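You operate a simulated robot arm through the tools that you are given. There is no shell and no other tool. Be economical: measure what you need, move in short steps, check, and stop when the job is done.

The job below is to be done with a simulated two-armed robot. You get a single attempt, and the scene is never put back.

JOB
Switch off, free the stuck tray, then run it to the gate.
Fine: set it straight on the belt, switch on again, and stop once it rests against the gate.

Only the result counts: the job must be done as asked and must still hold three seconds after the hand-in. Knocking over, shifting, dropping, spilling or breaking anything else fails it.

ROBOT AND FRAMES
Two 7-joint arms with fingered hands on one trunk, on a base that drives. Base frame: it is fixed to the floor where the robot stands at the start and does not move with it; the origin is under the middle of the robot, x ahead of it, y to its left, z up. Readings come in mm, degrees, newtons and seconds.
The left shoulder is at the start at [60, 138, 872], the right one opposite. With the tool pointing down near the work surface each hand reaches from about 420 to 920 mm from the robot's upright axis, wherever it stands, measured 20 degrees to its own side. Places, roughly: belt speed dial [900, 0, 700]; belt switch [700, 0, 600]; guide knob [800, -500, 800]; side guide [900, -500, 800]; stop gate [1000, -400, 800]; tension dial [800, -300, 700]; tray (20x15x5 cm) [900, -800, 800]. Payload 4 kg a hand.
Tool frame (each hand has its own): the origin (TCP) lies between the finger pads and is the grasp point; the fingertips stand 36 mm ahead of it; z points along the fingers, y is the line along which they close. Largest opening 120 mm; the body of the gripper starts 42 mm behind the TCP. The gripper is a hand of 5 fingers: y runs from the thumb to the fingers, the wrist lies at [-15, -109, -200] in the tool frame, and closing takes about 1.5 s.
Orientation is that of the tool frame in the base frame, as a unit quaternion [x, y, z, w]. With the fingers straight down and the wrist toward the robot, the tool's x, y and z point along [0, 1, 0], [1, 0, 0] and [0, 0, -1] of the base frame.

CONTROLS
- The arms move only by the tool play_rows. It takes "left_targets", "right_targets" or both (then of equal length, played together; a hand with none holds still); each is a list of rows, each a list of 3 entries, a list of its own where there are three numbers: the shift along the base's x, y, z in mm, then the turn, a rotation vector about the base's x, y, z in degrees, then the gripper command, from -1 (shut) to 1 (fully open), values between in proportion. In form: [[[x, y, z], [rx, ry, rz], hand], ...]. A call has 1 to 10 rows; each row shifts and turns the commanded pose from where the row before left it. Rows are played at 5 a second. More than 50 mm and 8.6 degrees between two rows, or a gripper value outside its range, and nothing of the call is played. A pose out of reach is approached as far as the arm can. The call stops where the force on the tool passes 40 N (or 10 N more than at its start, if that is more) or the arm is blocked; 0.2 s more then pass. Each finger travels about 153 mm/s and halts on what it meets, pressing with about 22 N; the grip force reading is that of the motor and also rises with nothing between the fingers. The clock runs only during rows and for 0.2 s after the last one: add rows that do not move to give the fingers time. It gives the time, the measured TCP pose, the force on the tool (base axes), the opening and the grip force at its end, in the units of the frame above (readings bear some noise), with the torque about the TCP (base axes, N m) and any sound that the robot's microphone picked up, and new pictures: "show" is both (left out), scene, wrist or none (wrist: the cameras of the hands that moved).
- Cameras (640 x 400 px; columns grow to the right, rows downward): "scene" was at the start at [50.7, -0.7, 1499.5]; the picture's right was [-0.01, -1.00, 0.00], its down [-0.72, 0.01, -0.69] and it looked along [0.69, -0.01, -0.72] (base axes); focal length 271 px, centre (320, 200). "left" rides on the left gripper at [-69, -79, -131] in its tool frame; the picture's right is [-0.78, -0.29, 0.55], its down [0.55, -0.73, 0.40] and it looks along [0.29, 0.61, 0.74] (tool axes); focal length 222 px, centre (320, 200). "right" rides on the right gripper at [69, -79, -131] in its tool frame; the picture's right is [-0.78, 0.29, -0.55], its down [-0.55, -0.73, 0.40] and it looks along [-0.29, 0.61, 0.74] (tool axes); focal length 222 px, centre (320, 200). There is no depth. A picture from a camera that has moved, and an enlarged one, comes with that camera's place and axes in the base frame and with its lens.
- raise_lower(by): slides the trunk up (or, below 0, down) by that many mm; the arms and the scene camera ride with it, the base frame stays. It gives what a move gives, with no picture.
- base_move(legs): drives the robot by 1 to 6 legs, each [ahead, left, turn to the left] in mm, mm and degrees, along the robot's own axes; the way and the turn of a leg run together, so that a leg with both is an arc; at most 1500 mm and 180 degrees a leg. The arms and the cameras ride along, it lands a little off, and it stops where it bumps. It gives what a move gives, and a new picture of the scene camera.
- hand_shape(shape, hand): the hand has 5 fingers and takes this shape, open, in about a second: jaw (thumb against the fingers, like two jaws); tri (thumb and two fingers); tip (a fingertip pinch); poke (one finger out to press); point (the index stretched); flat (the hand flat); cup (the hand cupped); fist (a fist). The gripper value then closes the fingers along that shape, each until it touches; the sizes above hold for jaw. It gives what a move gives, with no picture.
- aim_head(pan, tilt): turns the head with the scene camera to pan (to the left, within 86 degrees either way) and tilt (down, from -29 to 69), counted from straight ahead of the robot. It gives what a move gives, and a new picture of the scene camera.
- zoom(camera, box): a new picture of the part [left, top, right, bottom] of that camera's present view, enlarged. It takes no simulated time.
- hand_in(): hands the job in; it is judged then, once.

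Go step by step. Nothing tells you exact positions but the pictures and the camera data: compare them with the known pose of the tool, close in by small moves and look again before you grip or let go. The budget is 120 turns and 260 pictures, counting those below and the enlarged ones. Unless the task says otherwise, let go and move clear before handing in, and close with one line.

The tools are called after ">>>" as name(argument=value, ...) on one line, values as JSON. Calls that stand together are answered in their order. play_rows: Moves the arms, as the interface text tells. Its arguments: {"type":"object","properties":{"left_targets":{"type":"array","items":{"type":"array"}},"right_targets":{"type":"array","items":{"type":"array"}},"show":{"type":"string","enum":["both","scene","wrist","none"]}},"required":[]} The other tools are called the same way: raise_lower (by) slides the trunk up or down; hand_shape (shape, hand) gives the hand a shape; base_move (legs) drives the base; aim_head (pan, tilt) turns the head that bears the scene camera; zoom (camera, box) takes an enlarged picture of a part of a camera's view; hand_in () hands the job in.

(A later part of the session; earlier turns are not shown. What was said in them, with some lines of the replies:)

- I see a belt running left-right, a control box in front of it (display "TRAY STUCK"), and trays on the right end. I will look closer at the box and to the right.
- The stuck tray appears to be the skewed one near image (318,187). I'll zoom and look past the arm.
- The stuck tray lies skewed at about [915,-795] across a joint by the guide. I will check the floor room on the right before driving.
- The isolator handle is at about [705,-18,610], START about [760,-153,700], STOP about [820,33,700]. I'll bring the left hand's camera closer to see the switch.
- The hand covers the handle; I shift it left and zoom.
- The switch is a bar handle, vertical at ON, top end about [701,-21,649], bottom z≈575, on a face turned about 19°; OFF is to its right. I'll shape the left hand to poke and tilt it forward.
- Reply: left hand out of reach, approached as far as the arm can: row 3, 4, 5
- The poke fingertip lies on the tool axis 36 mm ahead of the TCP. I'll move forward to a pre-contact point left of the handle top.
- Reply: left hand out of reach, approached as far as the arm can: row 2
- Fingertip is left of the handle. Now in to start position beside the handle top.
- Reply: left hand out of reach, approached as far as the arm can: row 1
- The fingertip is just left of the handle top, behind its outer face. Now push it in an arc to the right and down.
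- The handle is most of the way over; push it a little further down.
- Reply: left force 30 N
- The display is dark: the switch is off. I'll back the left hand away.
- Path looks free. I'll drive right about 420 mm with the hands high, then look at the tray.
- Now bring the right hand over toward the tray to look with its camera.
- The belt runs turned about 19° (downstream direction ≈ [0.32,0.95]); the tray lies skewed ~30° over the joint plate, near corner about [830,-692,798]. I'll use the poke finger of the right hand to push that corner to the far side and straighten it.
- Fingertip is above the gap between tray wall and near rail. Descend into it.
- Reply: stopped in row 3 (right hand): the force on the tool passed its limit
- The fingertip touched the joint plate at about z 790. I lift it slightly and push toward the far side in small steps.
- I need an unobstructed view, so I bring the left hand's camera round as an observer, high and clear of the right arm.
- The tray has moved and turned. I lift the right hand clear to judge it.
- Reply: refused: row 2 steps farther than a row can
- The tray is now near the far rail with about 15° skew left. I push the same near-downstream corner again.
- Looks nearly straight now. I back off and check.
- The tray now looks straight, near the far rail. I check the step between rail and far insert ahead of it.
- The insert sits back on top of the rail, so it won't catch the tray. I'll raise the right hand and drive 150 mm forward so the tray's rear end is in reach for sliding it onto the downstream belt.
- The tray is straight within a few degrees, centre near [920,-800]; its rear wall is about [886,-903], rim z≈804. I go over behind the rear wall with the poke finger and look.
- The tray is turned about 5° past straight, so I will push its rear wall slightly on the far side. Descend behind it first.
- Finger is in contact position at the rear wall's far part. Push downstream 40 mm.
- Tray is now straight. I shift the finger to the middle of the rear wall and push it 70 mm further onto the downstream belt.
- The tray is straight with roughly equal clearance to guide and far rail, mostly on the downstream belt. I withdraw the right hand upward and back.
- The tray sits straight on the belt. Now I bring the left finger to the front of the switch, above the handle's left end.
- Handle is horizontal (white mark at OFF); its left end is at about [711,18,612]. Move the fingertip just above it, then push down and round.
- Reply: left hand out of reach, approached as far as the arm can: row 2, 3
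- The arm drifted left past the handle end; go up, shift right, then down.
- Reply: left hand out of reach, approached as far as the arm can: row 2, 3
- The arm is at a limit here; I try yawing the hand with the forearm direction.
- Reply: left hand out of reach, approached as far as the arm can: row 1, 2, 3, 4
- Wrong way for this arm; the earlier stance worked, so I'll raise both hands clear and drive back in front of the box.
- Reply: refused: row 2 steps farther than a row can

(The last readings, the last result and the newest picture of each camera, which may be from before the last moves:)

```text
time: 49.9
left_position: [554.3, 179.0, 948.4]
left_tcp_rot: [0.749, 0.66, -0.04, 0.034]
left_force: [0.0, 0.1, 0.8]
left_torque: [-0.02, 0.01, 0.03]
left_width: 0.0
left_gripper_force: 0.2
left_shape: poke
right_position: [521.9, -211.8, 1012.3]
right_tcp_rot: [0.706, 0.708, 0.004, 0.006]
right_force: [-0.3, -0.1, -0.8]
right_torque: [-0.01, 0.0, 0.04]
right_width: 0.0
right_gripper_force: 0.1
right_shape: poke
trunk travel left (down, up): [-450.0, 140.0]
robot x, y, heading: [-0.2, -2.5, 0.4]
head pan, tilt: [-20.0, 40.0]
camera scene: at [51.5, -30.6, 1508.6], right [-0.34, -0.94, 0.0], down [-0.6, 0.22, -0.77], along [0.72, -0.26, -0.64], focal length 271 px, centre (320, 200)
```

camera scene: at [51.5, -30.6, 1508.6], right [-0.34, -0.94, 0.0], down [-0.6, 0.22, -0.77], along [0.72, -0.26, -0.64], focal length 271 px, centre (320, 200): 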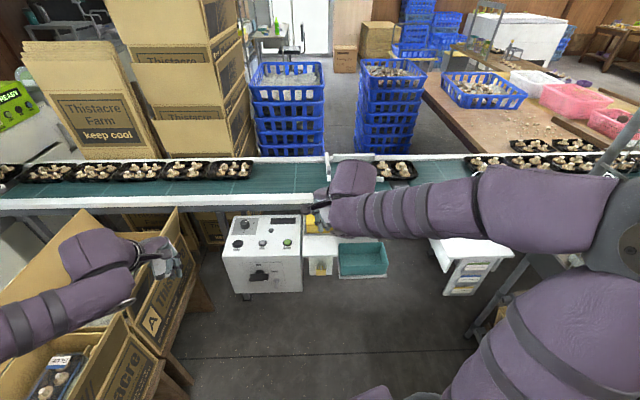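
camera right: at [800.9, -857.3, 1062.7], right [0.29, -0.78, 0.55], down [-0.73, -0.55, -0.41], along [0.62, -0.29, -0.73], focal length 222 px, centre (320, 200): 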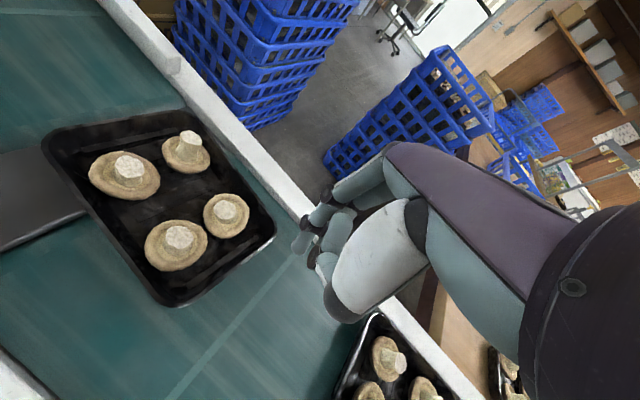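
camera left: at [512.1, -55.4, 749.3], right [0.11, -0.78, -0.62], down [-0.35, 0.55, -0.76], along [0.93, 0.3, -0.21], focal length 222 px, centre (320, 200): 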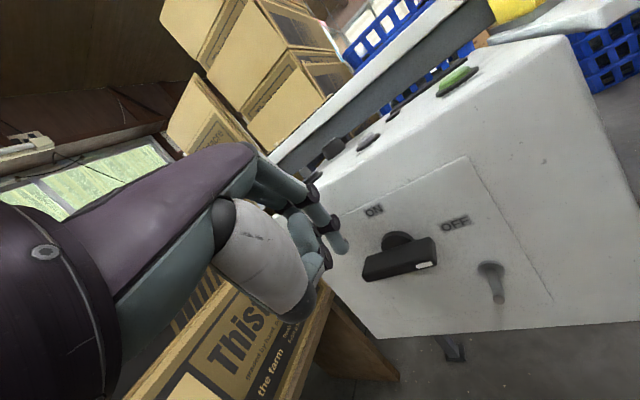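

Back in the earlier stance. I bring the left hand to the front of the switch again and tuck the right hand to free the view.

>>> play_rows(left_targets=[[[14, -23, -30], [6, 0, 0], 1], [[14, -23, -36], [0, 0, 7.2], 1], [[15, -23, -37], [0, -7.4, 0], 1], [[15, -23, -37], [0, -7.4, 0], 1], [[15, -23, -37], [0, -7.4, 0], 1], [[14, -23, -37], [0, -7.4, 0], 1], [[14, -23, -37], [0, -7.4, 0], 1]], right_targets=[[[-15, -25, -20], [0, 0, 0], 1], [[-15, -25, -20], [0, 0, 0], 1], [[-15, -25, -20], [0, 0, 0], 1], [[-15, -25, -20], [0, 0, 0], 1], [[-10, -25, -20], [0, 0, 0], 1], [[0, -25, -20], [0, 0, 0], 1], [[0, 0, 0], [0, 0, 0], 1]], show="both")

>>> zoom(camera="left", box=[220, 130, 500, 305])

```text
time: 51.5
left_position: [654.5, -3.0, 700.8]
left_tcp_rot: [0.669, 0.675, 0.225, 0.215]
left_force: [0.4, 1.5, 0.0]
left_torque: [-0.1, 0.03, -0.1]
left_width: 0.0
left_gripper_force: 0.1
left_shape: poke
left hand out of reach, approached as far as the arm can: row 6
right_position: [452.3, -367.5, 890.8]
right_tcp_rot: [0.707, 0.707, 0.007, 0.005]
right_force: [-0.4, -2.2, -0.6]
right_torque: [0.14, -0.05, 0.0]
right_width: 0.0
right_gripper_force: 0.1
right_shape: poke
trunk travel left (down, up): [-450.0, 140.0]
robot x, y, heading: [3.7, 0.2, 0.4]
head pan, tilt: [-20.0, 40.0]
camera scene: at [49.8, -36.4, 1508.8], right [-0.34, -0.94, 0.0], down [-0.6, 0.22, -0.77], along [0.72, -0.26, -0.64], focal length 271 px, centre (320, 200)
camera right: at [371.1, -299.3, 1022.3], right [0.28, -0.79, 0.55], down [-0.73, -0.55, -0.41], along [0.62, -0.28, -0.73], focal length 222 px, centre (320, 200)
camera left: at [513.6, -75.0, 760.1], right [0.1, -0.78, -0.62], down [-0.36, 0.55, -0.75], along [0.93, 0.3, -0.23], focal length 222 px, centre (320, 200)
```

scene: 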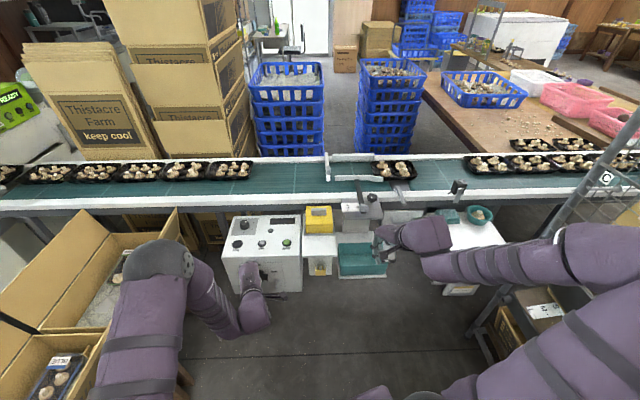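
right: 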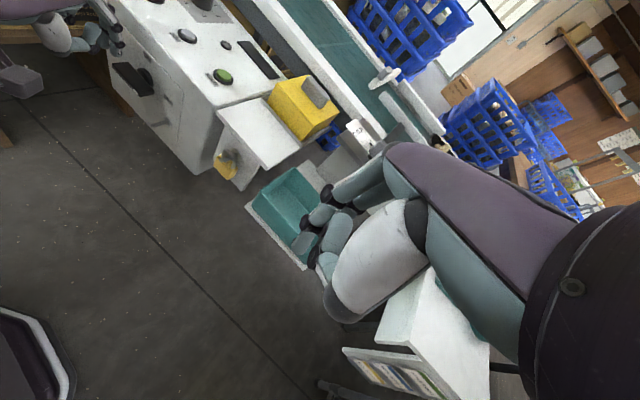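
left: 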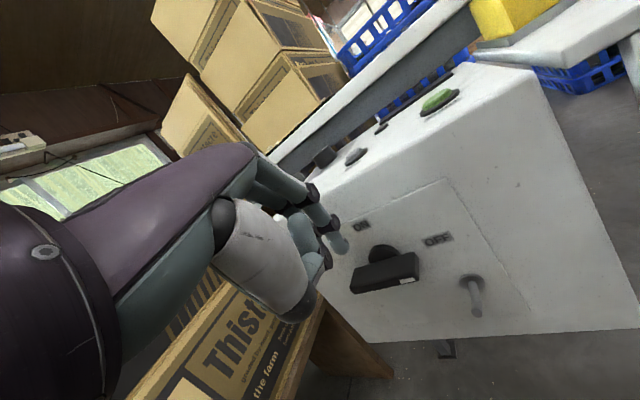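

```text
2.29 times, centred on (360, 218) of left
camera zoom: at [513.6, -75.0, 760.1], right [0.1, -0.78, -0.62], down [-0.36, 0.55, -0.75], along [0.93, 0.3, -0.23], focal length 508 px, centre (229, 160)
```

zoom: 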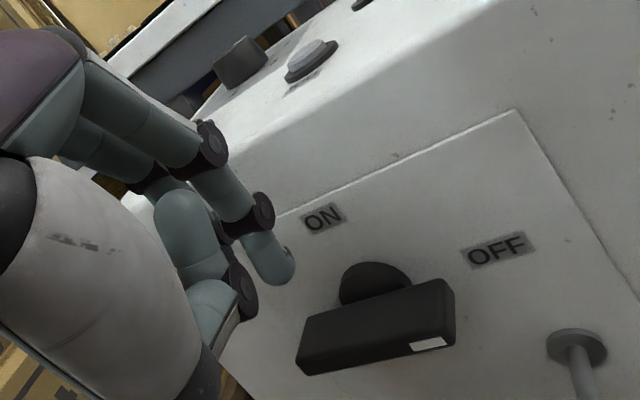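

Now position the fingertip just above the handle's left end.

>>> play_rows(left_targets=[[[19, 4, -18], [0, 0, 0], 1], [[18, 4, -18], [0, 0, 0], 1]], show="none")

>>> zoom(camera="left", box=[220, 130, 500, 305])

```text
time: 52.1
left_position: [691.7, -7.0, 663.9]
left_tcp_rot: [0.67, 0.675, 0.222, 0.215]
left_force: [0.1, -0.3, -0.5]
left_torque: [0.02, 0.0, 0.01]
left_width: 0.0
left_gripper_force: 0.1
left_shape: poke
left hand out of reach, approached as far as the arm can: row 1, 2
right_position: [455.2, -364.1, 892.1]
right_tcp_rot: [0.706, 0.708, 0.003, 0.005]
right_force: [0.4, 0.8, -0.1]
right_torque: [-0.02, 0.01, -0.01]
right_width: 0.0
right_gripper_force: 0.0
right_shape: poke
trunk travel left (down, up): [-450.0, 140.0]
robot x, y, heading: [1.1, -0.9, 0.2]
head pan, tilt: [-20.0, 40.0]
```

```text
2.29 times, centred on (360, 218) of left
camera zoom: at [551.2, -78.5, 724.4], right [0.09, -0.78, -0.62], down [-0.37, 0.55, -0.75], along [0.93, 0.3, -0.24], focal length 508 px, centre (229, 160)
```

zoom: 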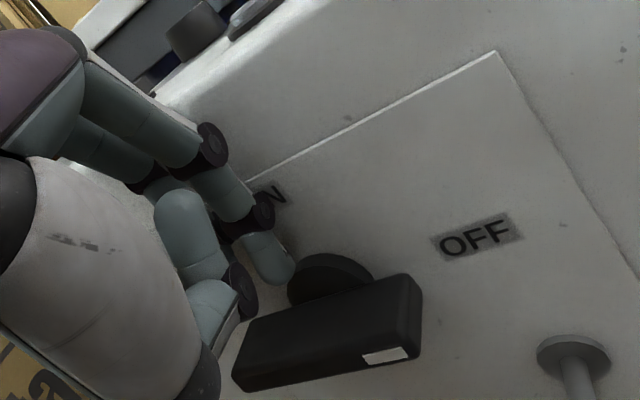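

I ease the tilt a little, which should free the sideways limit, and shift left above the handle end.

>>> play_rows(left_targets=[[[0, 0, 4], [0, 7, 0], 1], [[2, 8, 0], [0, 0, 0], 1], [[2, 8, 0], [0, 0, 0], 1]], show="none")

>>> zoom(camera="left", box=[220, 130, 500, 305])

```text
time: 52.9
left_position: [697.3, 4.8, 670.9]
left_tcp_rot: [0.683, 0.686, 0.18, 0.174]
left_force: [-1.2, 0.1, 0.2]
left_torque: [-0.01, -0.02, 0.03]
left_width: 0.0
left_gripper_force: 0.0
left_shape: poke
left hand out of reach, approached as far as the arm can: row 3
right_position: [452.5, -364.6, 891.9]
right_tcp_rot: [0.706, 0.708, 0.004, 0.005]
right_force: [-0.4, 0.1, -0.6]
right_torque: [0.0, -0.03, -0.01]
right_width: 0.1
right_gripper_force: 0.0
right_shape: poke
trunk travel left (down, up): [-450.0, 140.0]
robot x, y, heading: [2.0, 0.3, 0.3]
head pan, tilt: [-20.0, 40.0]
```

```text
2.29 times, centred on (360, 218) of left
camera zoom: at [563.9, -66.1, 746.2], right [0.02, -0.78, -0.62], down [-0.46, 0.55, -0.7], along [0.89, 0.3, -0.35], focal length 508 px, centre (229, 160)
```

zoom: 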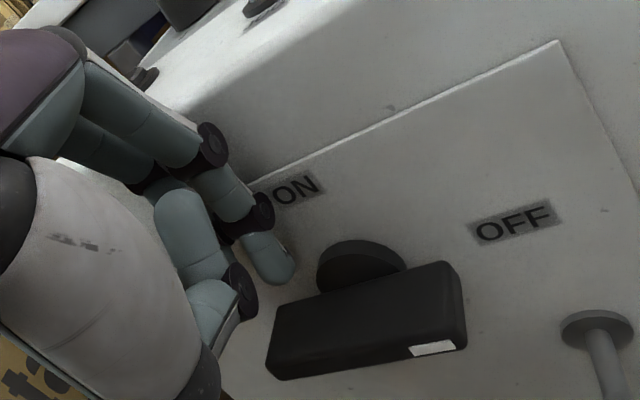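

Good, tip is above the handle's left end. Push down along the arc.

>>> play_rows(left_targets=[[[3, 0, 0], [0, 5, 0], 1], [[0, 0, -14], [0, 0, 0], 1], [[2, 5, -10], [0, 0, 0], 1], [[0, 1, -10], [0, 0, 0], 1]], show="none")

>>> zoom(camera="left", box=[220, 130, 500, 305])

```text
time: 53.7
left_position: [701.4, 8.1, 651.7]
left_tcp_rot: [0.69, 0.692, 0.152, 0.149]
left_force: [-22.9, 5.1, 17.7]
left_torque: [0.07, -1.05, 0.33]
left_width: 0.1
left_gripper_force: 0.1
left_shape: poke
right_position: [451.1, -364.1, 892.3]
right_tcp_rot: [0.705, 0.709, 0.006, 0.005]
right_force: [-0.4, -0.3, 0.0]
right_torque: [0.02, 0.01, -0.02]
right_width: 0.3
right_gripper_force: 0.0
right_shape: poke
trunk travel left (down, up): [-450.0, 140.0]
robot x, y, heading: [3.2, -1.2, -0.1]
head pan, tilt: [-20.0, 40.0]
stopped in row 4 (left hand): the force on the tool passed its limit (the readings are from after the stop); the commanded pose is now the measured one
```

```text
2.29 times, centred on (360, 218) of left
camera zoom: at [574.0, -62.8, 737.5], right [-0.03, -0.78, -0.62], down [-0.51, 0.55, -0.66], along [0.86, 0.29, -0.41], focal length 508 px, centre (229, 160)
```

zoom: 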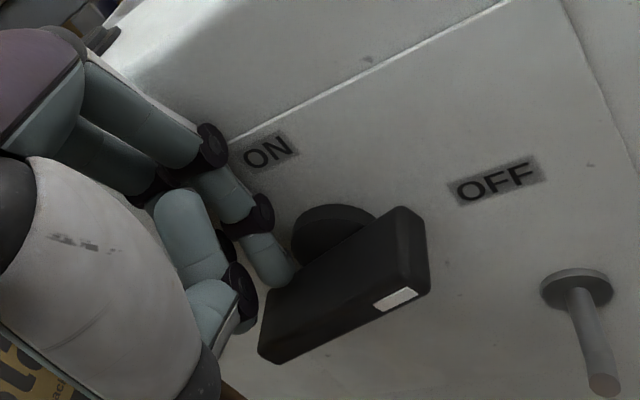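

The handle turned part-way but the knuckles touch the box edge. I back off, restore the tilt, and shift the base 70 mm left for a better angle.

>>> play_rows(left_targets=[[[-15, 3, 15], [0, 0, 0], 1], [[-25, 0, 25], [0, 0, 0], 1], [[-5, -30, 20], [0, 0, 0], 1], [[0, -40, 0], [0, -7, 0], 1], [[0, 0, 0], [0, -6, 0], 1]], show="none")

>>> base_move(legs=[[0, 70, 0]])

>>> zoom(camera="left", box=[220, 130, 500, 305])

```text
time: 54.9
left_position: [658.8, -59.4, 710.5]
left_tcp_rot: [0.668, 0.671, 0.228, 0.225]
left_force: [-0.2, 0.2, 0.1]
left_torque: [0.02, -0.01, -0.03]
left_width: 0.0
left_gripper_force: 0.0
left_shape: poke
right_position: [452.3, -364.0, 892.3]
right_tcp_rot: [0.706, 0.709, 0.003, 0.005]
right_force: [-0.4, 0.5, 0.7]
right_torque: [0.03, 0.01, 0.04]
right_width: 0.0
right_gripper_force: 0.2
right_shape: poke
trunk travel left (down, up): [-450.0, 140.0]
robot x, y, heading: [-0.5, -6.8, 0.4]
head pan, tilt: [-20.0, 40.0]
```

```text
time: 55.9
left_position: [657.6, 11.3, 708.7]
left_tcp_rot: [0.668, 0.671, 0.227, 0.226]
left_force: [-1.1, 0.0, 0.5]
left_torque: [0.0, -0.03, -0.01]
left_width: 0.0
left_gripper_force: 0.0
left_shape: poke
right_position: [453.5, -292.9, 891.3]
right_tcp_rot: [0.706, 0.708, 0.003, 0.004]
right_force: [1.0, -0.1, 0.9]
right_torque: [-0.06, 0.0, -0.01]
right_width: 0.0
right_gripper_force: 0.0
right_shape: poke
trunk travel left (down, up): [-450.0, 140.0]
robot x, y, heading: [0.8, 64.2, 0.3]
head pan, tilt: [-20.0, 40.0]
camera scene: at [50.9, 39.8, 1508.6], right [-0.34, -0.94, 0.0], down [-0.6, 0.22, -0.77], along [0.72, -0.26, -0.64], focal length 271 px, centre (320, 200)
```

scene: 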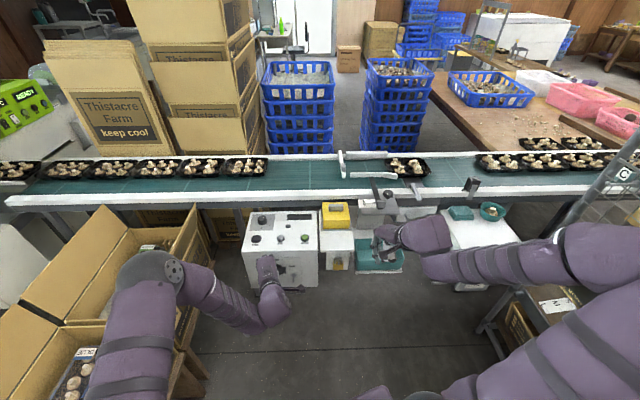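

```text
2.29 times, centred on (360, 218) of left
camera zoom: at [515.2, -59.1, 764.8], right [0.1, -0.78, -0.61], down [-0.35, 0.55, -0.76], along [0.93, 0.29, -0.21], focal length 508 px, centre (229, 160)
```

zoom: 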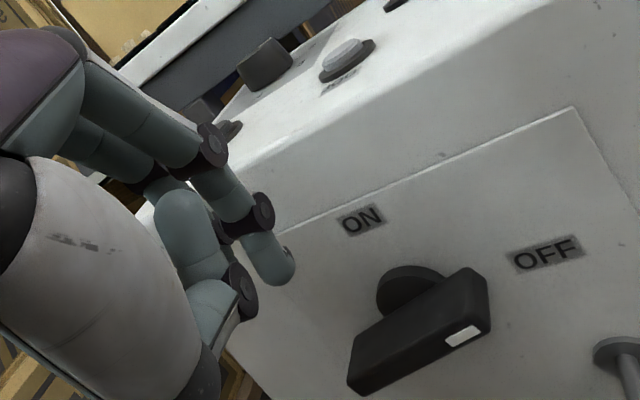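

Handle sits about 20° toward ON. With the restored tilt, I approach its left end again and push down.

>>> play_rows(left_targets=[[[18, 0, -26], [0, 0, 0], 1], [[18, 0, -26], [0, 0, 0], 1], [[0, 0, -14], [0, 0, 0], 1], [[0, 0, -14], [0, 0, 0], 1]], show="none")

>>> zoom(camera="left", box=[220, 130, 500, 305])

```text
time: 56.9
left_position: [692.8, 11.3, 628.3]
left_tcp_rot: [0.668, 0.671, 0.228, 0.225]
left_force: [0.1, 0.4, 0.0]
left_torque: [0.01, 0.01, -0.01]
left_width: 0.0
left_gripper_force: 0.0
left_shape: poke
right_position: [453.5, -293.8, 891.8]
right_tcp_rot: [0.706, 0.708, 0.003, 0.005]
right_force: [0.2, 0.7, 0.5]
right_torque: [-0.02, 0.0, 0.0]
right_width: 0.1
right_gripper_force: 0.0
right_shape: poke
trunk travel left (down, up): [-450.0, 140.0]
robot x, y, heading: [-0.5, 67.9, 0.1]
head pan, tilt: [-20.0, 40.0]
```

```text
2.29 times, centred on (360, 218) of left
camera zoom: at [550.9, -59.7, 684.0], right [0.1, -0.78, -0.61], down [-0.35, 0.55, -0.76], along [0.93, 0.29, -0.21], focal length 508 px, centre (229, 160)
```

zoom: 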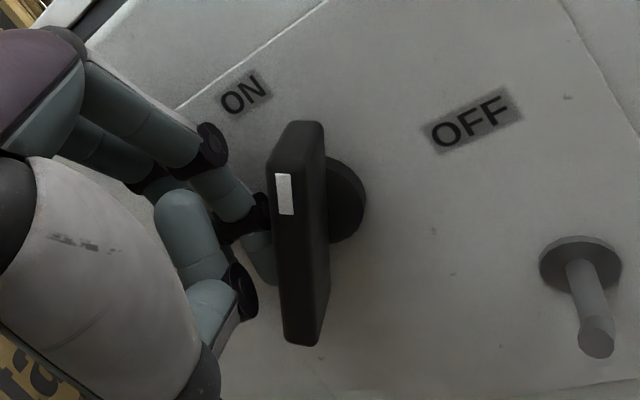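

Nearly there; finish the arc.

>>> play_rows(left_targets=[[[-2, -5, -8], [0, 0, 0], 1], [[-2, -6, -6], [0, 0, 0], 1], [[-2, -5, 0], [0, 0, 0], 1]], show="none")

>>> zoom(camera="left", box=[220, 130, 500, 305])

>>> zoom(camera="scene", box=[230, 140, 450, 277])

```text
time: 57.7
left_position: [690.8, 3.6, 616.9]
left_tcp_rot: [0.664, 0.674, 0.232, 0.225]
left_force: [1.1, 30.9, 14.8]
left_torque: [-0.32, -0.2, 0.41]
left_width: 0.0
left_gripper_force: 0.1
left_shape: poke
right_position: [453.9, -291.7, 892.5]
right_tcp_rot: [0.705, 0.709, 0.004, 0.006]
right_force: [0.2, -0.3, -1.8]
right_torque: [0.0, 0.0, -0.01]
right_width: 0.1
right_gripper_force: 0.2
right_shape: poke
trunk travel left (down, up): [-450.0, 140.0]
robot x, y, heading: [-0.7, 66.5, 0.6]
head pan, tilt: [-20.0, 40.0]
```

```text
2.29 times, centred on (360, 218) of left
camera zoom: at [548.4, -69.6, 671.7], right [0.12, -0.78, -0.61], down [-0.35, 0.55, -0.76], along [0.93, 0.3, -0.21], focal length 508 px, centre (229, 160)
```

zoom: 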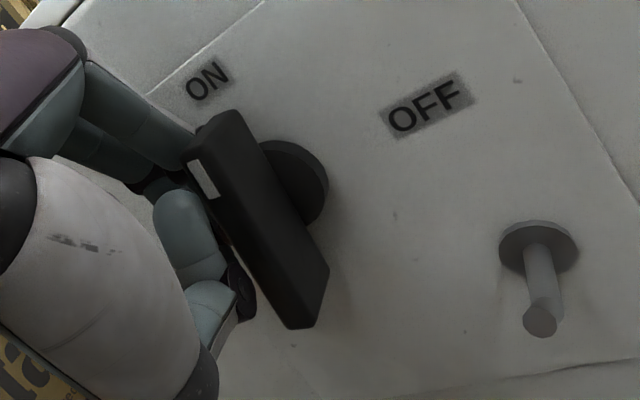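

```text
2.91 times, centred on (340, 208) of scene
camera zoom: at [49.7, 41.3, 1508.8], right [-0.34, -0.94, 0.0], down [-0.6, 0.21, -0.77], along [0.72, -0.26, -0.64], focal length 787 px, centre (262, 175)
```

zoom: 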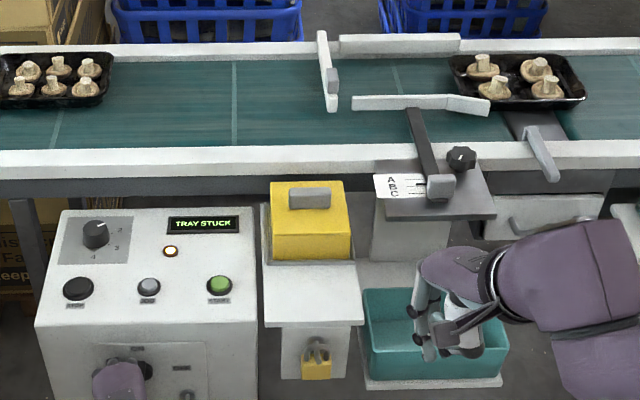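

Power is back ("TRAY STUCK" still lit). I back the finger out and see whether the belt moves.

>>> play_rows(left_targets=[[[-15, 12, 8], [0, 0, 0], 1], [[-30, 5, 25], [0, 0, 0], 1], [[-25, 0, 40], [0, 0, 0], 1], [[0, -10, 45], [0, 0, 0], 1]], show="none")

>>> zoom(camera="scene", box=[230, 140, 450, 277])

```text
time: 58.7
left_position: [618.0, 0.1, 732.5]
left_tcp_rot: [0.67, 0.67, 0.227, 0.225]
left_force: [0.8, -1.3, -0.5]
left_torque: [0.02, 0.02, -0.02]
left_width: 0.0
left_gripper_force: 0.0
left_shape: poke
right_position: [452.7, -294.5, 892.7]
right_tcp_rot: [0.706, 0.708, 0.003, 0.005]
right_force: [-0.9, -1.0, -0.1]
right_torque: [0.01, 0.03, 0.01]
right_width: 0.0
right_gripper_force: 0.1
right_shape: poke
trunk travel left (down, up): [-450.0, 140.0]
robot x, y, heading: [0.2, 68.4, 0.1]
head pan, tilt: [-20.0, 40.0]
```

```text
2.91 times, centred on (340, 208) of scene
camera zoom: at [50.6, 38.4, 1508.5], right [-0.34, -0.94, 0.0], down [-0.6, 0.22, -0.77], along [0.72, -0.26, -0.64], focal length 787 px, centre (262, 175)
```

zoom: 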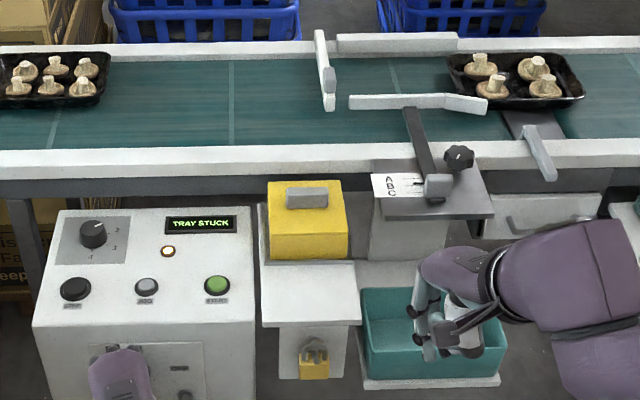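

The belt is powered but stopped, so START is needed. I bring the left finger, pointing down, above the green START button at about [759,-151,700].

>>> play_rows(left_targets=[[[0, 0, 45], [0, 7.4, 0], 1], [[20, -30, 20], [0, 7.4, 0], 1], [[30, -30, 0], [0, 7.4, 0], 1], [[30, -30, 0], [0, 7.4, 0], 1], [[30, -30, 0], [0, 7.4, 0], 1], [[31, -31, 0], [0, 0, 0], 1]], show="wrist")

>>> zoom(camera="scene", box=[230, 140, 450, 277])

```text
time: 60.1
left_position: [758.3, -150.2, 797.5]
left_tcp_rot: [0.707, 0.708, 0.002, 0.0]
left_force: [0.3, 0.4, 0.0]
left_torque: [0.0, 0.03, -0.02]
left_width: 0.2
left_gripper_force: 0.1
left_shape: poke
right_position: [454.2, -295.7, 890.9]
right_tcp_rot: [0.706, 0.708, 0.005, 0.004]
right_force: [-0.4, -0.4, 0.7]
right_torque: [0.02, 0.01, 0.01]
right_width: 0.1
right_gripper_force: 0.1
right_shape: poke
trunk travel left (down, up): [-450.0, 140.0]
robot x, y, heading: [2.5, 69.8, 0.3]
head pan, tilt: [-20.0, 40.0]
camera left: at [678.1, -221.3, 927.7], right [-0.29, -0.78, -0.55], down [-0.73, 0.55, -0.4], along [0.62, 0.29, -0.73], focal length 222 px, centre (320, 200)
```

left: 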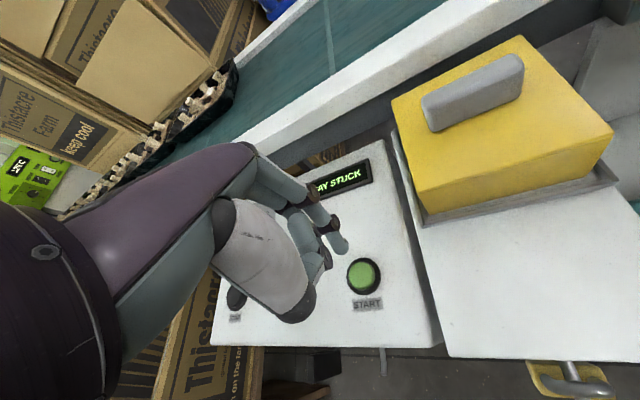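

```text
2.91 times, centred on (340, 208) of scene
camera zoom: at [51.2, 37.5, 1508.6], right [-0.34, -0.94, 0.0], down [-0.61, 0.22, -0.77], along [0.72, -0.26, -0.64], focal length 787 px, centre (262, 175)
```

zoom: 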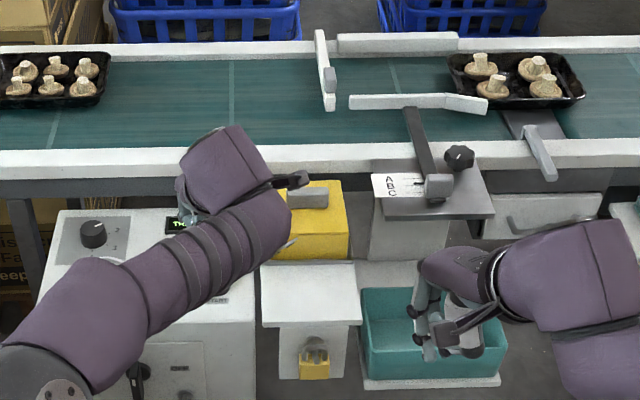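

The finger is over START. Press down.

>>> play_rows(left_targets=[[[-2, 1, -35], [0, 0, 0], 1], [[0, 0, -15], [0, 0, 0], 1], [[0, 0, -6], [0, 0, 0], 1], [[0, 0, -5], [0, 0, 0], 1], [[0, 0, -4], [0, 0, 0], 1]], show="none")

>>> zoom(camera="left", box=[200, 100, 480, 300])

>>> zoom(camera="scene", box=[230, 140, 450, 277])

```text
time: 61.3
left_position: [762.6, -150.2, 748.5]
left_tcp_rot: [0.707, 0.707, 0.01, 0.012]
left_force: [1.8, -1.1, 16.7]
left_torque: [0.01, -0.03, 0.04]
left_width: 0.1
left_gripper_force: 0.0
left_shape: poke
right_position: [451.9, -294.4, 890.7]
right_tcp_rot: [0.706, 0.708, 0.005, 0.004]
right_force: [0.3, 0.8, -0.6]
right_torque: [0.02, -0.02, 0.02]
right_width: 0.0
right_gripper_force: 0.1
right_shape: poke
trunk travel left (down, up): [-450.0, 140.0]
robot x, y, heading: [0.8, 64.7, 0.1]
head pan, tilt: [-20.0, 40.0]
heard: click
stopped in row 5 (left hand): the force on the tool passed its limit (the readings are from after the stop); the commanded pose is now the measured one
```

```text
2.00 times, centred on (340, 200) of left
camera zoom: at [679.6, -219.8, 877.1], right [-0.27, -0.79, -0.55], down [-0.72, 0.55, -0.42], along [0.63, 0.28, -0.72], focal length 444 px, centre (280, 200)
```

zoom: 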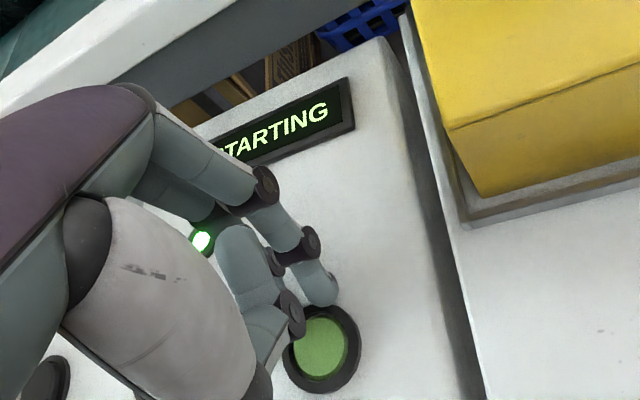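

```text
2.91 times, centred on (340, 208) of scene
camera zoom: at [50.3, 38.6, 1508.3], right [-0.34, -0.94, 0.0], down [-0.6, 0.22, -0.77], along [0.72, -0.26, -0.64], focal length 787 px, centre (262, 175)
```

zoom: 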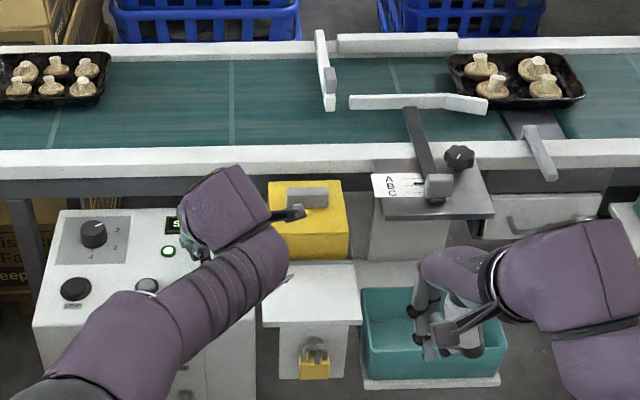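

The display says STARTING. I lift and move over to the STOP button, watching the tray.

>>> play_rows(left_targets=[[[0, 5, 45], [0, 0, 0], 1], [[13, 45, 0], [0, 0, 0], 1], [[13, 45, 0], [0, 0, 0], 1], [[14, 45, 0], [0, 0, 0], 1], [[14, 44, -15], [0, 0, 0], 1]], show="wrist")

>>> zoom(camera="scene", box=[230, 140, 450, 277])

```text
time: 62.5
left_position: [814.7, 34.7, 771.8]
left_tcp_rot: [0.707, 0.708, 0.006, 0.008]
left_force: [-0.1, -0.1, 1.0]
left_torque: [0.0, -0.02, -0.04]
left_width: 0.1
left_gripper_force: 0.1
left_shape: poke
right_position: [452.8, -293.0, 892.0]
right_tcp_rot: [0.706, 0.708, 0.005, 0.005]
right_force: [0.0, -0.3, 0.4]
right_torque: [-0.01, -0.02, 0.01]
right_width: 0.2
right_gripper_force: 0.1
right_shape: poke
trunk travel left (down, up): [-450.0, 140.0]
robot x, y, heading: [1.5, 67.5, 0.2]
head pan, tilt: [-20.0, 40.0]
camera left: at [732.1, -35.5, 901.6], right [-0.28, -0.79, -0.55], down [-0.73, 0.55, -0.41], along [0.63, 0.29, -0.72], focal length 222 px, centre (320, 200)
```

left: 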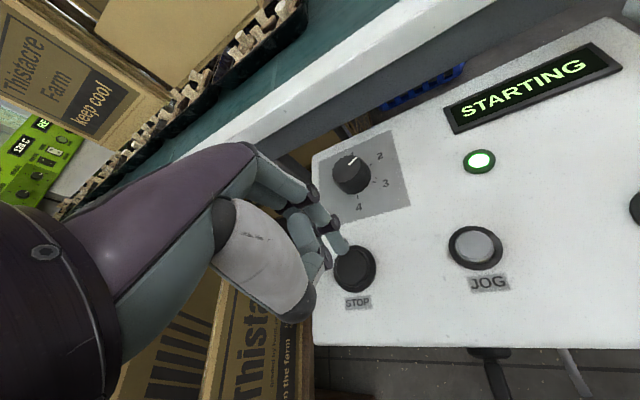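

```text
2.91 times, centred on (340, 208) of scene
camera zoom: at [51.4, 39.1, 1508.5], right [-0.34, -0.94, 0.0], down [-0.61, 0.22, -0.77], along [0.72, -0.26, -0.64], focal length 787 px, centre (262, 175)
```

zoom: 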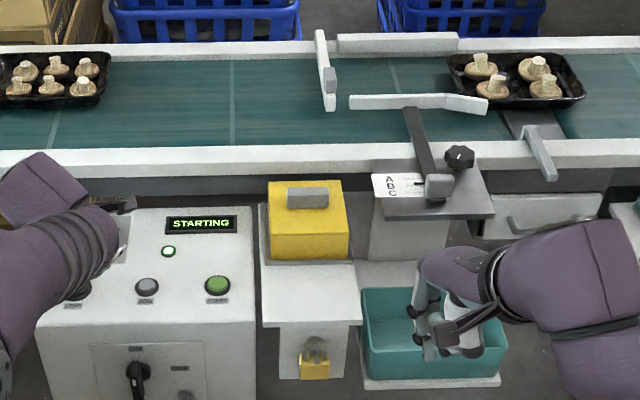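

Starting delay; I align the finger over STOP (at about [807,35]) and wait a second.

>>> play_rows(left_targets=[[[-7, 0, 0], [0, 0, 0], 1], [[0, 0, 0], [0, 0, 0], 1], [[0, 0, 0], [0, 0, 0], 1], [[0, 0, 0], [0, 0, 0], 1]], show="none")

>>> zoom(camera="scene", box=[230, 140, 450, 277])

```text
time: 63.5
left_position: [805.9, 34.3, 772.7]
left_tcp_rot: [0.707, 0.707, 0.007, 0.008]
left_force: [0.2, 0.4, -0.5]
left_torque: [0.02, -0.01, 0.06]
left_width: 0.1
left_gripper_force: 0.1
left_shape: poke
right_position: [451.9, -293.7, 891.8]
right_tcp_rot: [0.707, 0.708, 0.004, 0.005]
right_force: [-0.2, 0.1, -0.1]
right_torque: [0.0, -0.02, 0.01]
right_width: 0.1
right_gripper_force: 0.0
right_shape: poke
trunk travel left (down, up): [-450.0, 140.0]
robot x, y, heading: [-0.6, 66.6, 0.2]
head pan, tilt: [-20.0, 40.0]
```

```text
2.91 times, centred on (340, 208) of scene
camera zoom: at [50.9, 38.5, 1508.5], right [-0.34, -0.94, 0.0], down [-0.6, 0.22, -0.77], along [0.72, -0.26, -0.64], focal length 787 px, centre (262, 175)
```

zoom: 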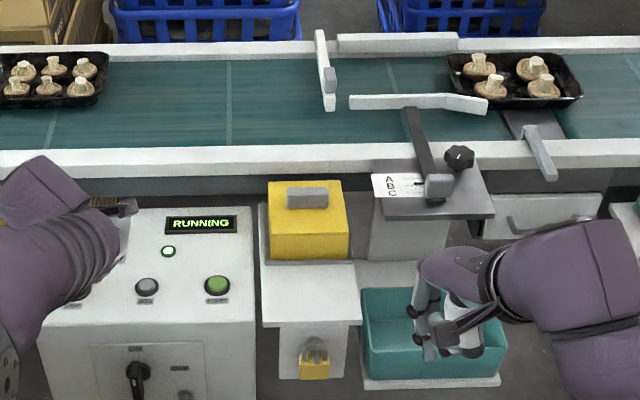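

RUNNING; the tray begins to move. I keep watching.

>>> play_rows(left_targets=[[[0, 0, 0], [0, 0, 0], 1], [[0, 0, 0], [0, 0, 0], 1], [[0, 0, 0], [0, 0, 0], 1], [[0, 0, 0], [0, 0, 0], 1], [[0, 0, 0], [0, 0, 0], 1]], show="none")

>>> zoom(camera="scene", box=[270, 130, 450, 242])

```text
time: 64.7
left_position: [806.3, 34.5, 771.8]
left_tcp_rot: [0.706, 0.708, 0.006, 0.007]
left_force: [-0.6, -0.5, -0.2]
left_torque: [0.0, 0.02, 0.02]
left_width: 0.0
left_gripper_force: 0.1
left_shape: poke
right_position: [453.4, -294.2, 891.1]
right_tcp_rot: [0.705, 0.709, 0.004, 0.004]
right_force: [0.2, 0.0, 0.6]
right_torque: [0.01, 0.01, -0.03]
right_width: 0.0
right_gripper_force: 0.0
right_shape: poke
trunk travel left (down, up): [-450.0, 140.0]
robot x, y, heading: [-0.0, 67.5, 0.2]
head pan, tilt: [-20.0, 40.0]
```

```text
3.56 times, centred on (360, 186) of scene
camera zoom: at [50.9, 38.5, 1508.5], right [-0.34, -0.94, 0.0], down [-0.6, 0.22, -0.77], along [0.72, -0.26, -0.64], focal length 962 px, centre (178, 250)
```

zoom: 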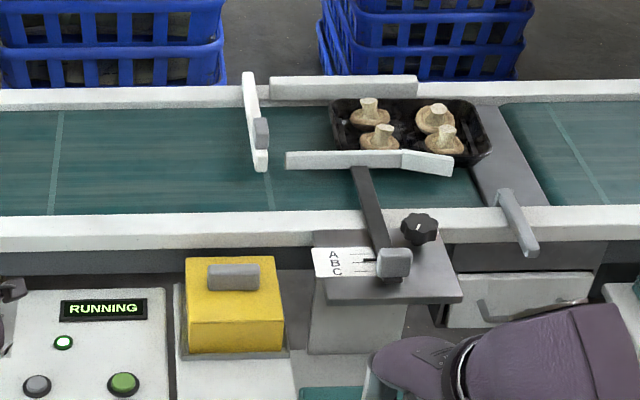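

The tray runs well in the channel, about 1 s from the gate.

>>> play_rows(left_targets=[[[0, 0, 0], [0, 0, 0], 1], [[0, 0, 0], [0, 0, 0], 1], [[0, 0, 0], [0, 0, 0], 1], [[0, 0, 0], [0, 0, 0], 1], [[0, 0, -10], [0, 0, 0], 1]], show="none")

>>> zoom(camera="scene", box=[270, 130, 450, 242])

```text
time: 65.9
left_position: [807.4, 35.1, 762.3]
left_tcp_rot: [0.707, 0.707, 0.007, 0.008]
left_force: [0.1, 0.4, -0.9]
left_torque: [0.04, 0.0, 0.01]
left_width: 0.0
left_gripper_force: 0.1
left_shape: poke
right_position: [453.0, -293.5, 892.3]
right_tcp_rot: [0.706, 0.708, 0.003, 0.004]
right_force: [-0.5, 0.6, -0.7]
right_torque: [-0.02, 0.04, 0.03]
right_width: 0.0
right_gripper_force: 0.1
right_shape: poke
trunk travel left (down, up): [-450.0, 140.0]
robot x, y, heading: [-0.9, 68.9, -0.1]
head pan, tilt: [-20.0, 40.0]
```

```text
3.56 times, centred on (360, 186) of scene
camera zoom: at [51.0, 38.5, 1508.5], right [-0.34, -0.94, 0.0], down [-0.61, 0.22, -0.77], along [0.72, -0.26, -0.64], focal length 962 px, centre (178, 250)
```

zoom: 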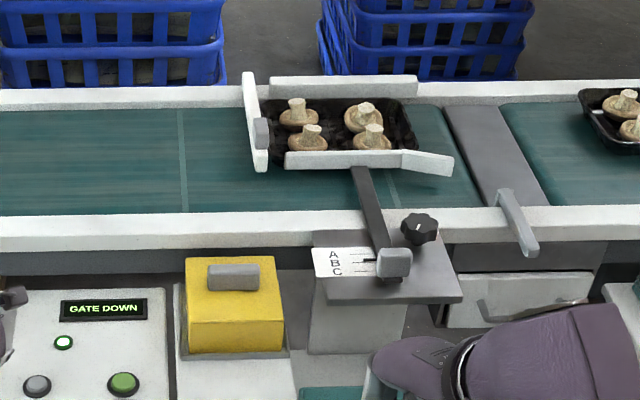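

The tray is at the gate ("GATE DOWN"). Press STOP now.

>>> play_rows(left_targets=[[[0, 0, -8], [0, 0, 0], 1], [[0, 0, -6], [0, 0, 0], 1], [[0, 0, -6], [0, 0, 0], 1], [[0, 0, -5], [0, 0, 0], 1]], show="none")

>>> zoom(camera="scene", box=[230, 130, 450, 267])

```text
time: 66.9
left_position: [810.0, 34.1, 744.9]
left_tcp_rot: [0.708, 0.706, 0.01, 0.013]
left_force: [-0.4, 2.2, 34.6]
left_torque: [0.02, 0.02, -0.01]
left_width: 0.0
left_gripper_force: 0.0
left_shape: poke
right_position: [450.6, -293.2, 893.2]
right_tcp_rot: [0.706, 0.708, 0.005, 0.006]
right_force: [0.6, 0.2, 0.6]
right_torque: [0.03, 0.02, -0.01]
right_width: 0.2
right_gripper_force: 0.0
right_shape: poke
trunk travel left (down, up): [-450.0, 140.0]
robot x, y, heading: [1.8, 65.3, 0.3]
head pan, tilt: [-20.0, 40.0]
heard: click
```

```text
2.91 times, centred on (340, 198) of scene
camera zoom: at [47.1, 38.9, 1509.3], right [-0.34, -0.94, 0.0], down [-0.6, 0.22, -0.77], along [0.72, -0.26, -0.64], focal length 787 px, centre (262, 204)
```

zoom: 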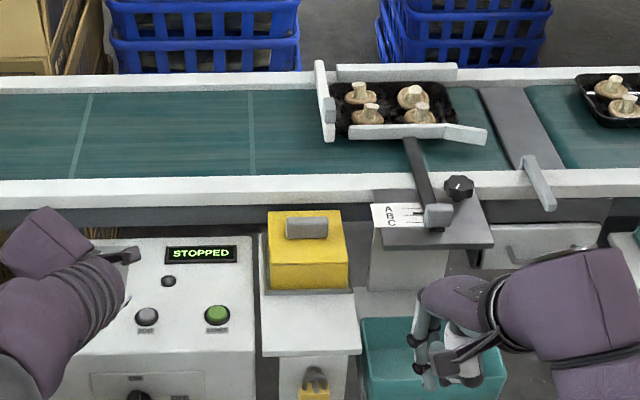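

STOPPED. I lift the finger clear and check the tray and the trays further down the line.

>>> play_rows(left_targets=[[[0, 0, 45], [0, 0, 0], 1], [[-40, 0, 30], [0, 0, 0], 1], [[-45, 0, 20], [0, 0, 0], 1], [[-45, 20, 20], [0, 0, 0], 1]], show="scene")

>>> zoom(camera="scene", box=[320, 140, 420, 202])

>>> aim_head(pan=20, tilt=38)

```text
refused: row 4 steps farther than a row can; nothing moved
```

```text
6.40 times, centred on (370, 171) of scene
camera zoom: at [47.1, 38.9, 1509.3], right [-0.34, -0.94, 0.0], down [-0.6, 0.22, -0.77], along [0.72, -0.26, -0.64], focal length 1732 px, centre (0, 386)
```

zoom: 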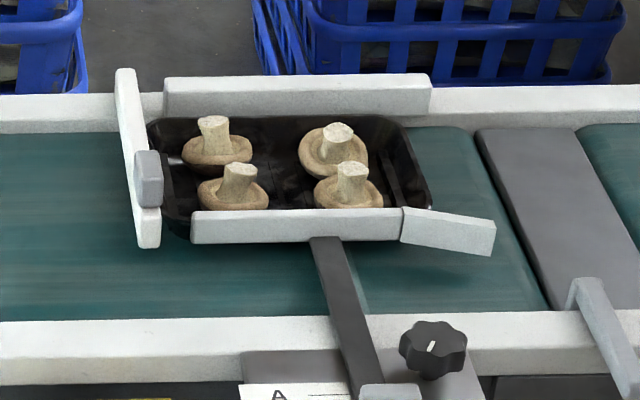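

```text
time: 68.0
left_position: [809.6, 32.4, 746.1]
left_tcp_rot: [0.706, 0.708, 0.009, 0.015]
left_force: [1.7, 1.2, 38.7]
left_torque: [0.05, -0.04, 0.04]
left_width: 0.2
left_gripper_force: 0.0
left_shape: poke
right_position: [450.5, -294.5, 893.7]
right_tcp_rot: [0.706, 0.709, 0.005, 0.007]
right_force: [0.2, 0.0, -0.1]
right_torque: [-0.01, -0.01, -0.02]
right_width: 0.1
right_gripper_force: 0.1
right_shape: poke
trunk travel left (down, up): [-450.0, 140.0]
robot x, y, heading: [2.1, 68.7, 0.1]
head pan, tilt: [20.0, 38.0]
camera scene: at [48.0, 97.3, 1511.8], right [0.34, -0.94, 0.0], down [-0.58, -0.21, -0.79], along [0.74, 0.27, -0.61], focal length 271 px, centre (320, 200)
```

scene: 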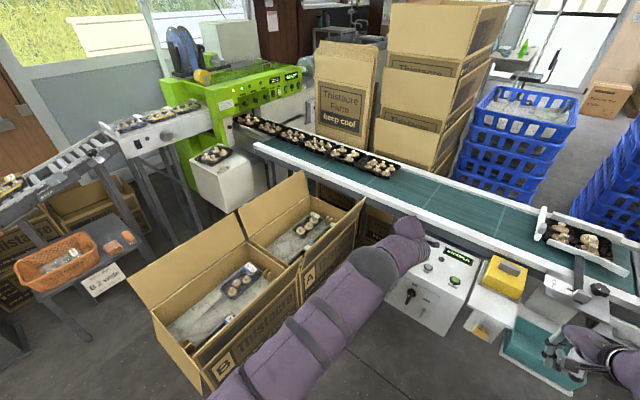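

The tray rests against the gate in the channel and the other trays are in place. I lift the left hand off STOP and back away.

>>> play_rows(left_targets=[[[0, 0, 45], [0, 0, 0], 1], [[-35, 0, 30], [0, 0, 0], 1], [[-40, 0, 20], [0, 0, 0], 1], [[-40, 10, 20], [0, 0, 0], 1], [[-40, 10, 20], [0, 0, 0], 1]], show="none")

>>> aim_head(pan=-20, tilt=40)

>>> zoom(camera="scene", box=[230, 130, 450, 267])

```text
time: 69.2
left_position: [651.4, 54.6, 872.7]
left_tcp_rot: [0.707, 0.707, 0.006, 0.008]
left_force: [0.2, 0.0, -0.5]
left_torque: [-0.01, 0.0, 0.01]
left_width: 0.1
left_gripper_force: 0.0
left_shape: poke
right_position: [451.5, -294.3, 891.6]
right_tcp_rot: [0.706, 0.708, 0.005, 0.005]
right_force: [-0.1, -1.0, 0.2]
right_torque: [0.02, -0.02, 0.04]
right_width: 0.0
right_gripper_force: 0.1
right_shape: poke
trunk travel left (down, up): [-450.0, 140.0]
robot x, y, heading: [-0.1, 66.2, 0.4]
head pan, tilt: [20.0, 38.0]
```

```text
time: 70.3
left_position: [653.6, 54.6, 873.9]
left_tcp_rot: [0.707, 0.707, 0.006, 0.009]
left_force: [-0.2, 0.0, 0.3]
left_torque: [0.01, -0.02, 0.02]
left_width: 0.0
left_gripper_force: 0.0
left_shape: poke
right_position: [453.7, -293.2, 891.7]
right_tcp_rot: [0.706, 0.708, 0.005, 0.005]
right_force: [-1.2, -0.6, -0.1]
right_torque: [0.06, 0.0, -0.02]
right_width: 0.0
right_gripper_force: 0.0
right_shape: poke
trunk travel left (down, up): [-450.0, 140.0]
robot x, y, heading: [-3.0, 68.5, -0.1]
head pan, tilt: [-20.0, 40.0]
camera scene: at [50.9, 38.6, 1508.5], right [-0.34, -0.94, 0.0], down [-0.61, 0.22, -0.77], along [0.72, -0.26, -0.64], focal length 271 px, centre (320, 200)
```

scene: 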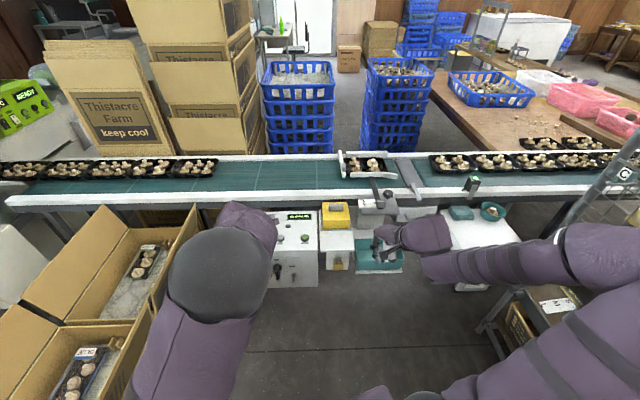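

```text
2.91 times, centred on (340, 198) of scene
camera zoom: at [50.9, 38.6, 1508.5], right [-0.34, -0.94, 0.0], down [-0.61, 0.22, -0.77], along [0.72, -0.26, -0.64], focal length 787 px, centre (262, 204)
```

zoom: 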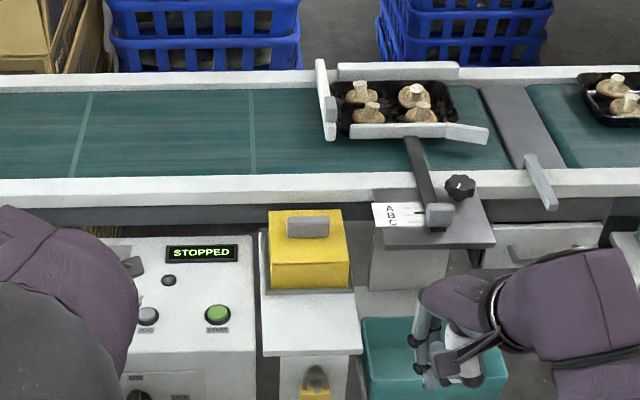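

The tray rests straight against the gate, the belt shows STOPPED with the switch on, and both hands are clear. Handing in.

>>> hand_in()

```text
The job is handed in.
```

I switched the belt off, freed the stuck tray and set it straight. I then switched the belt on again, ran the tray to the gate and pressed STOP once it rested there. The switch is still at ON, the display reads STOPPED, and nothing else appeared to be disturbed.
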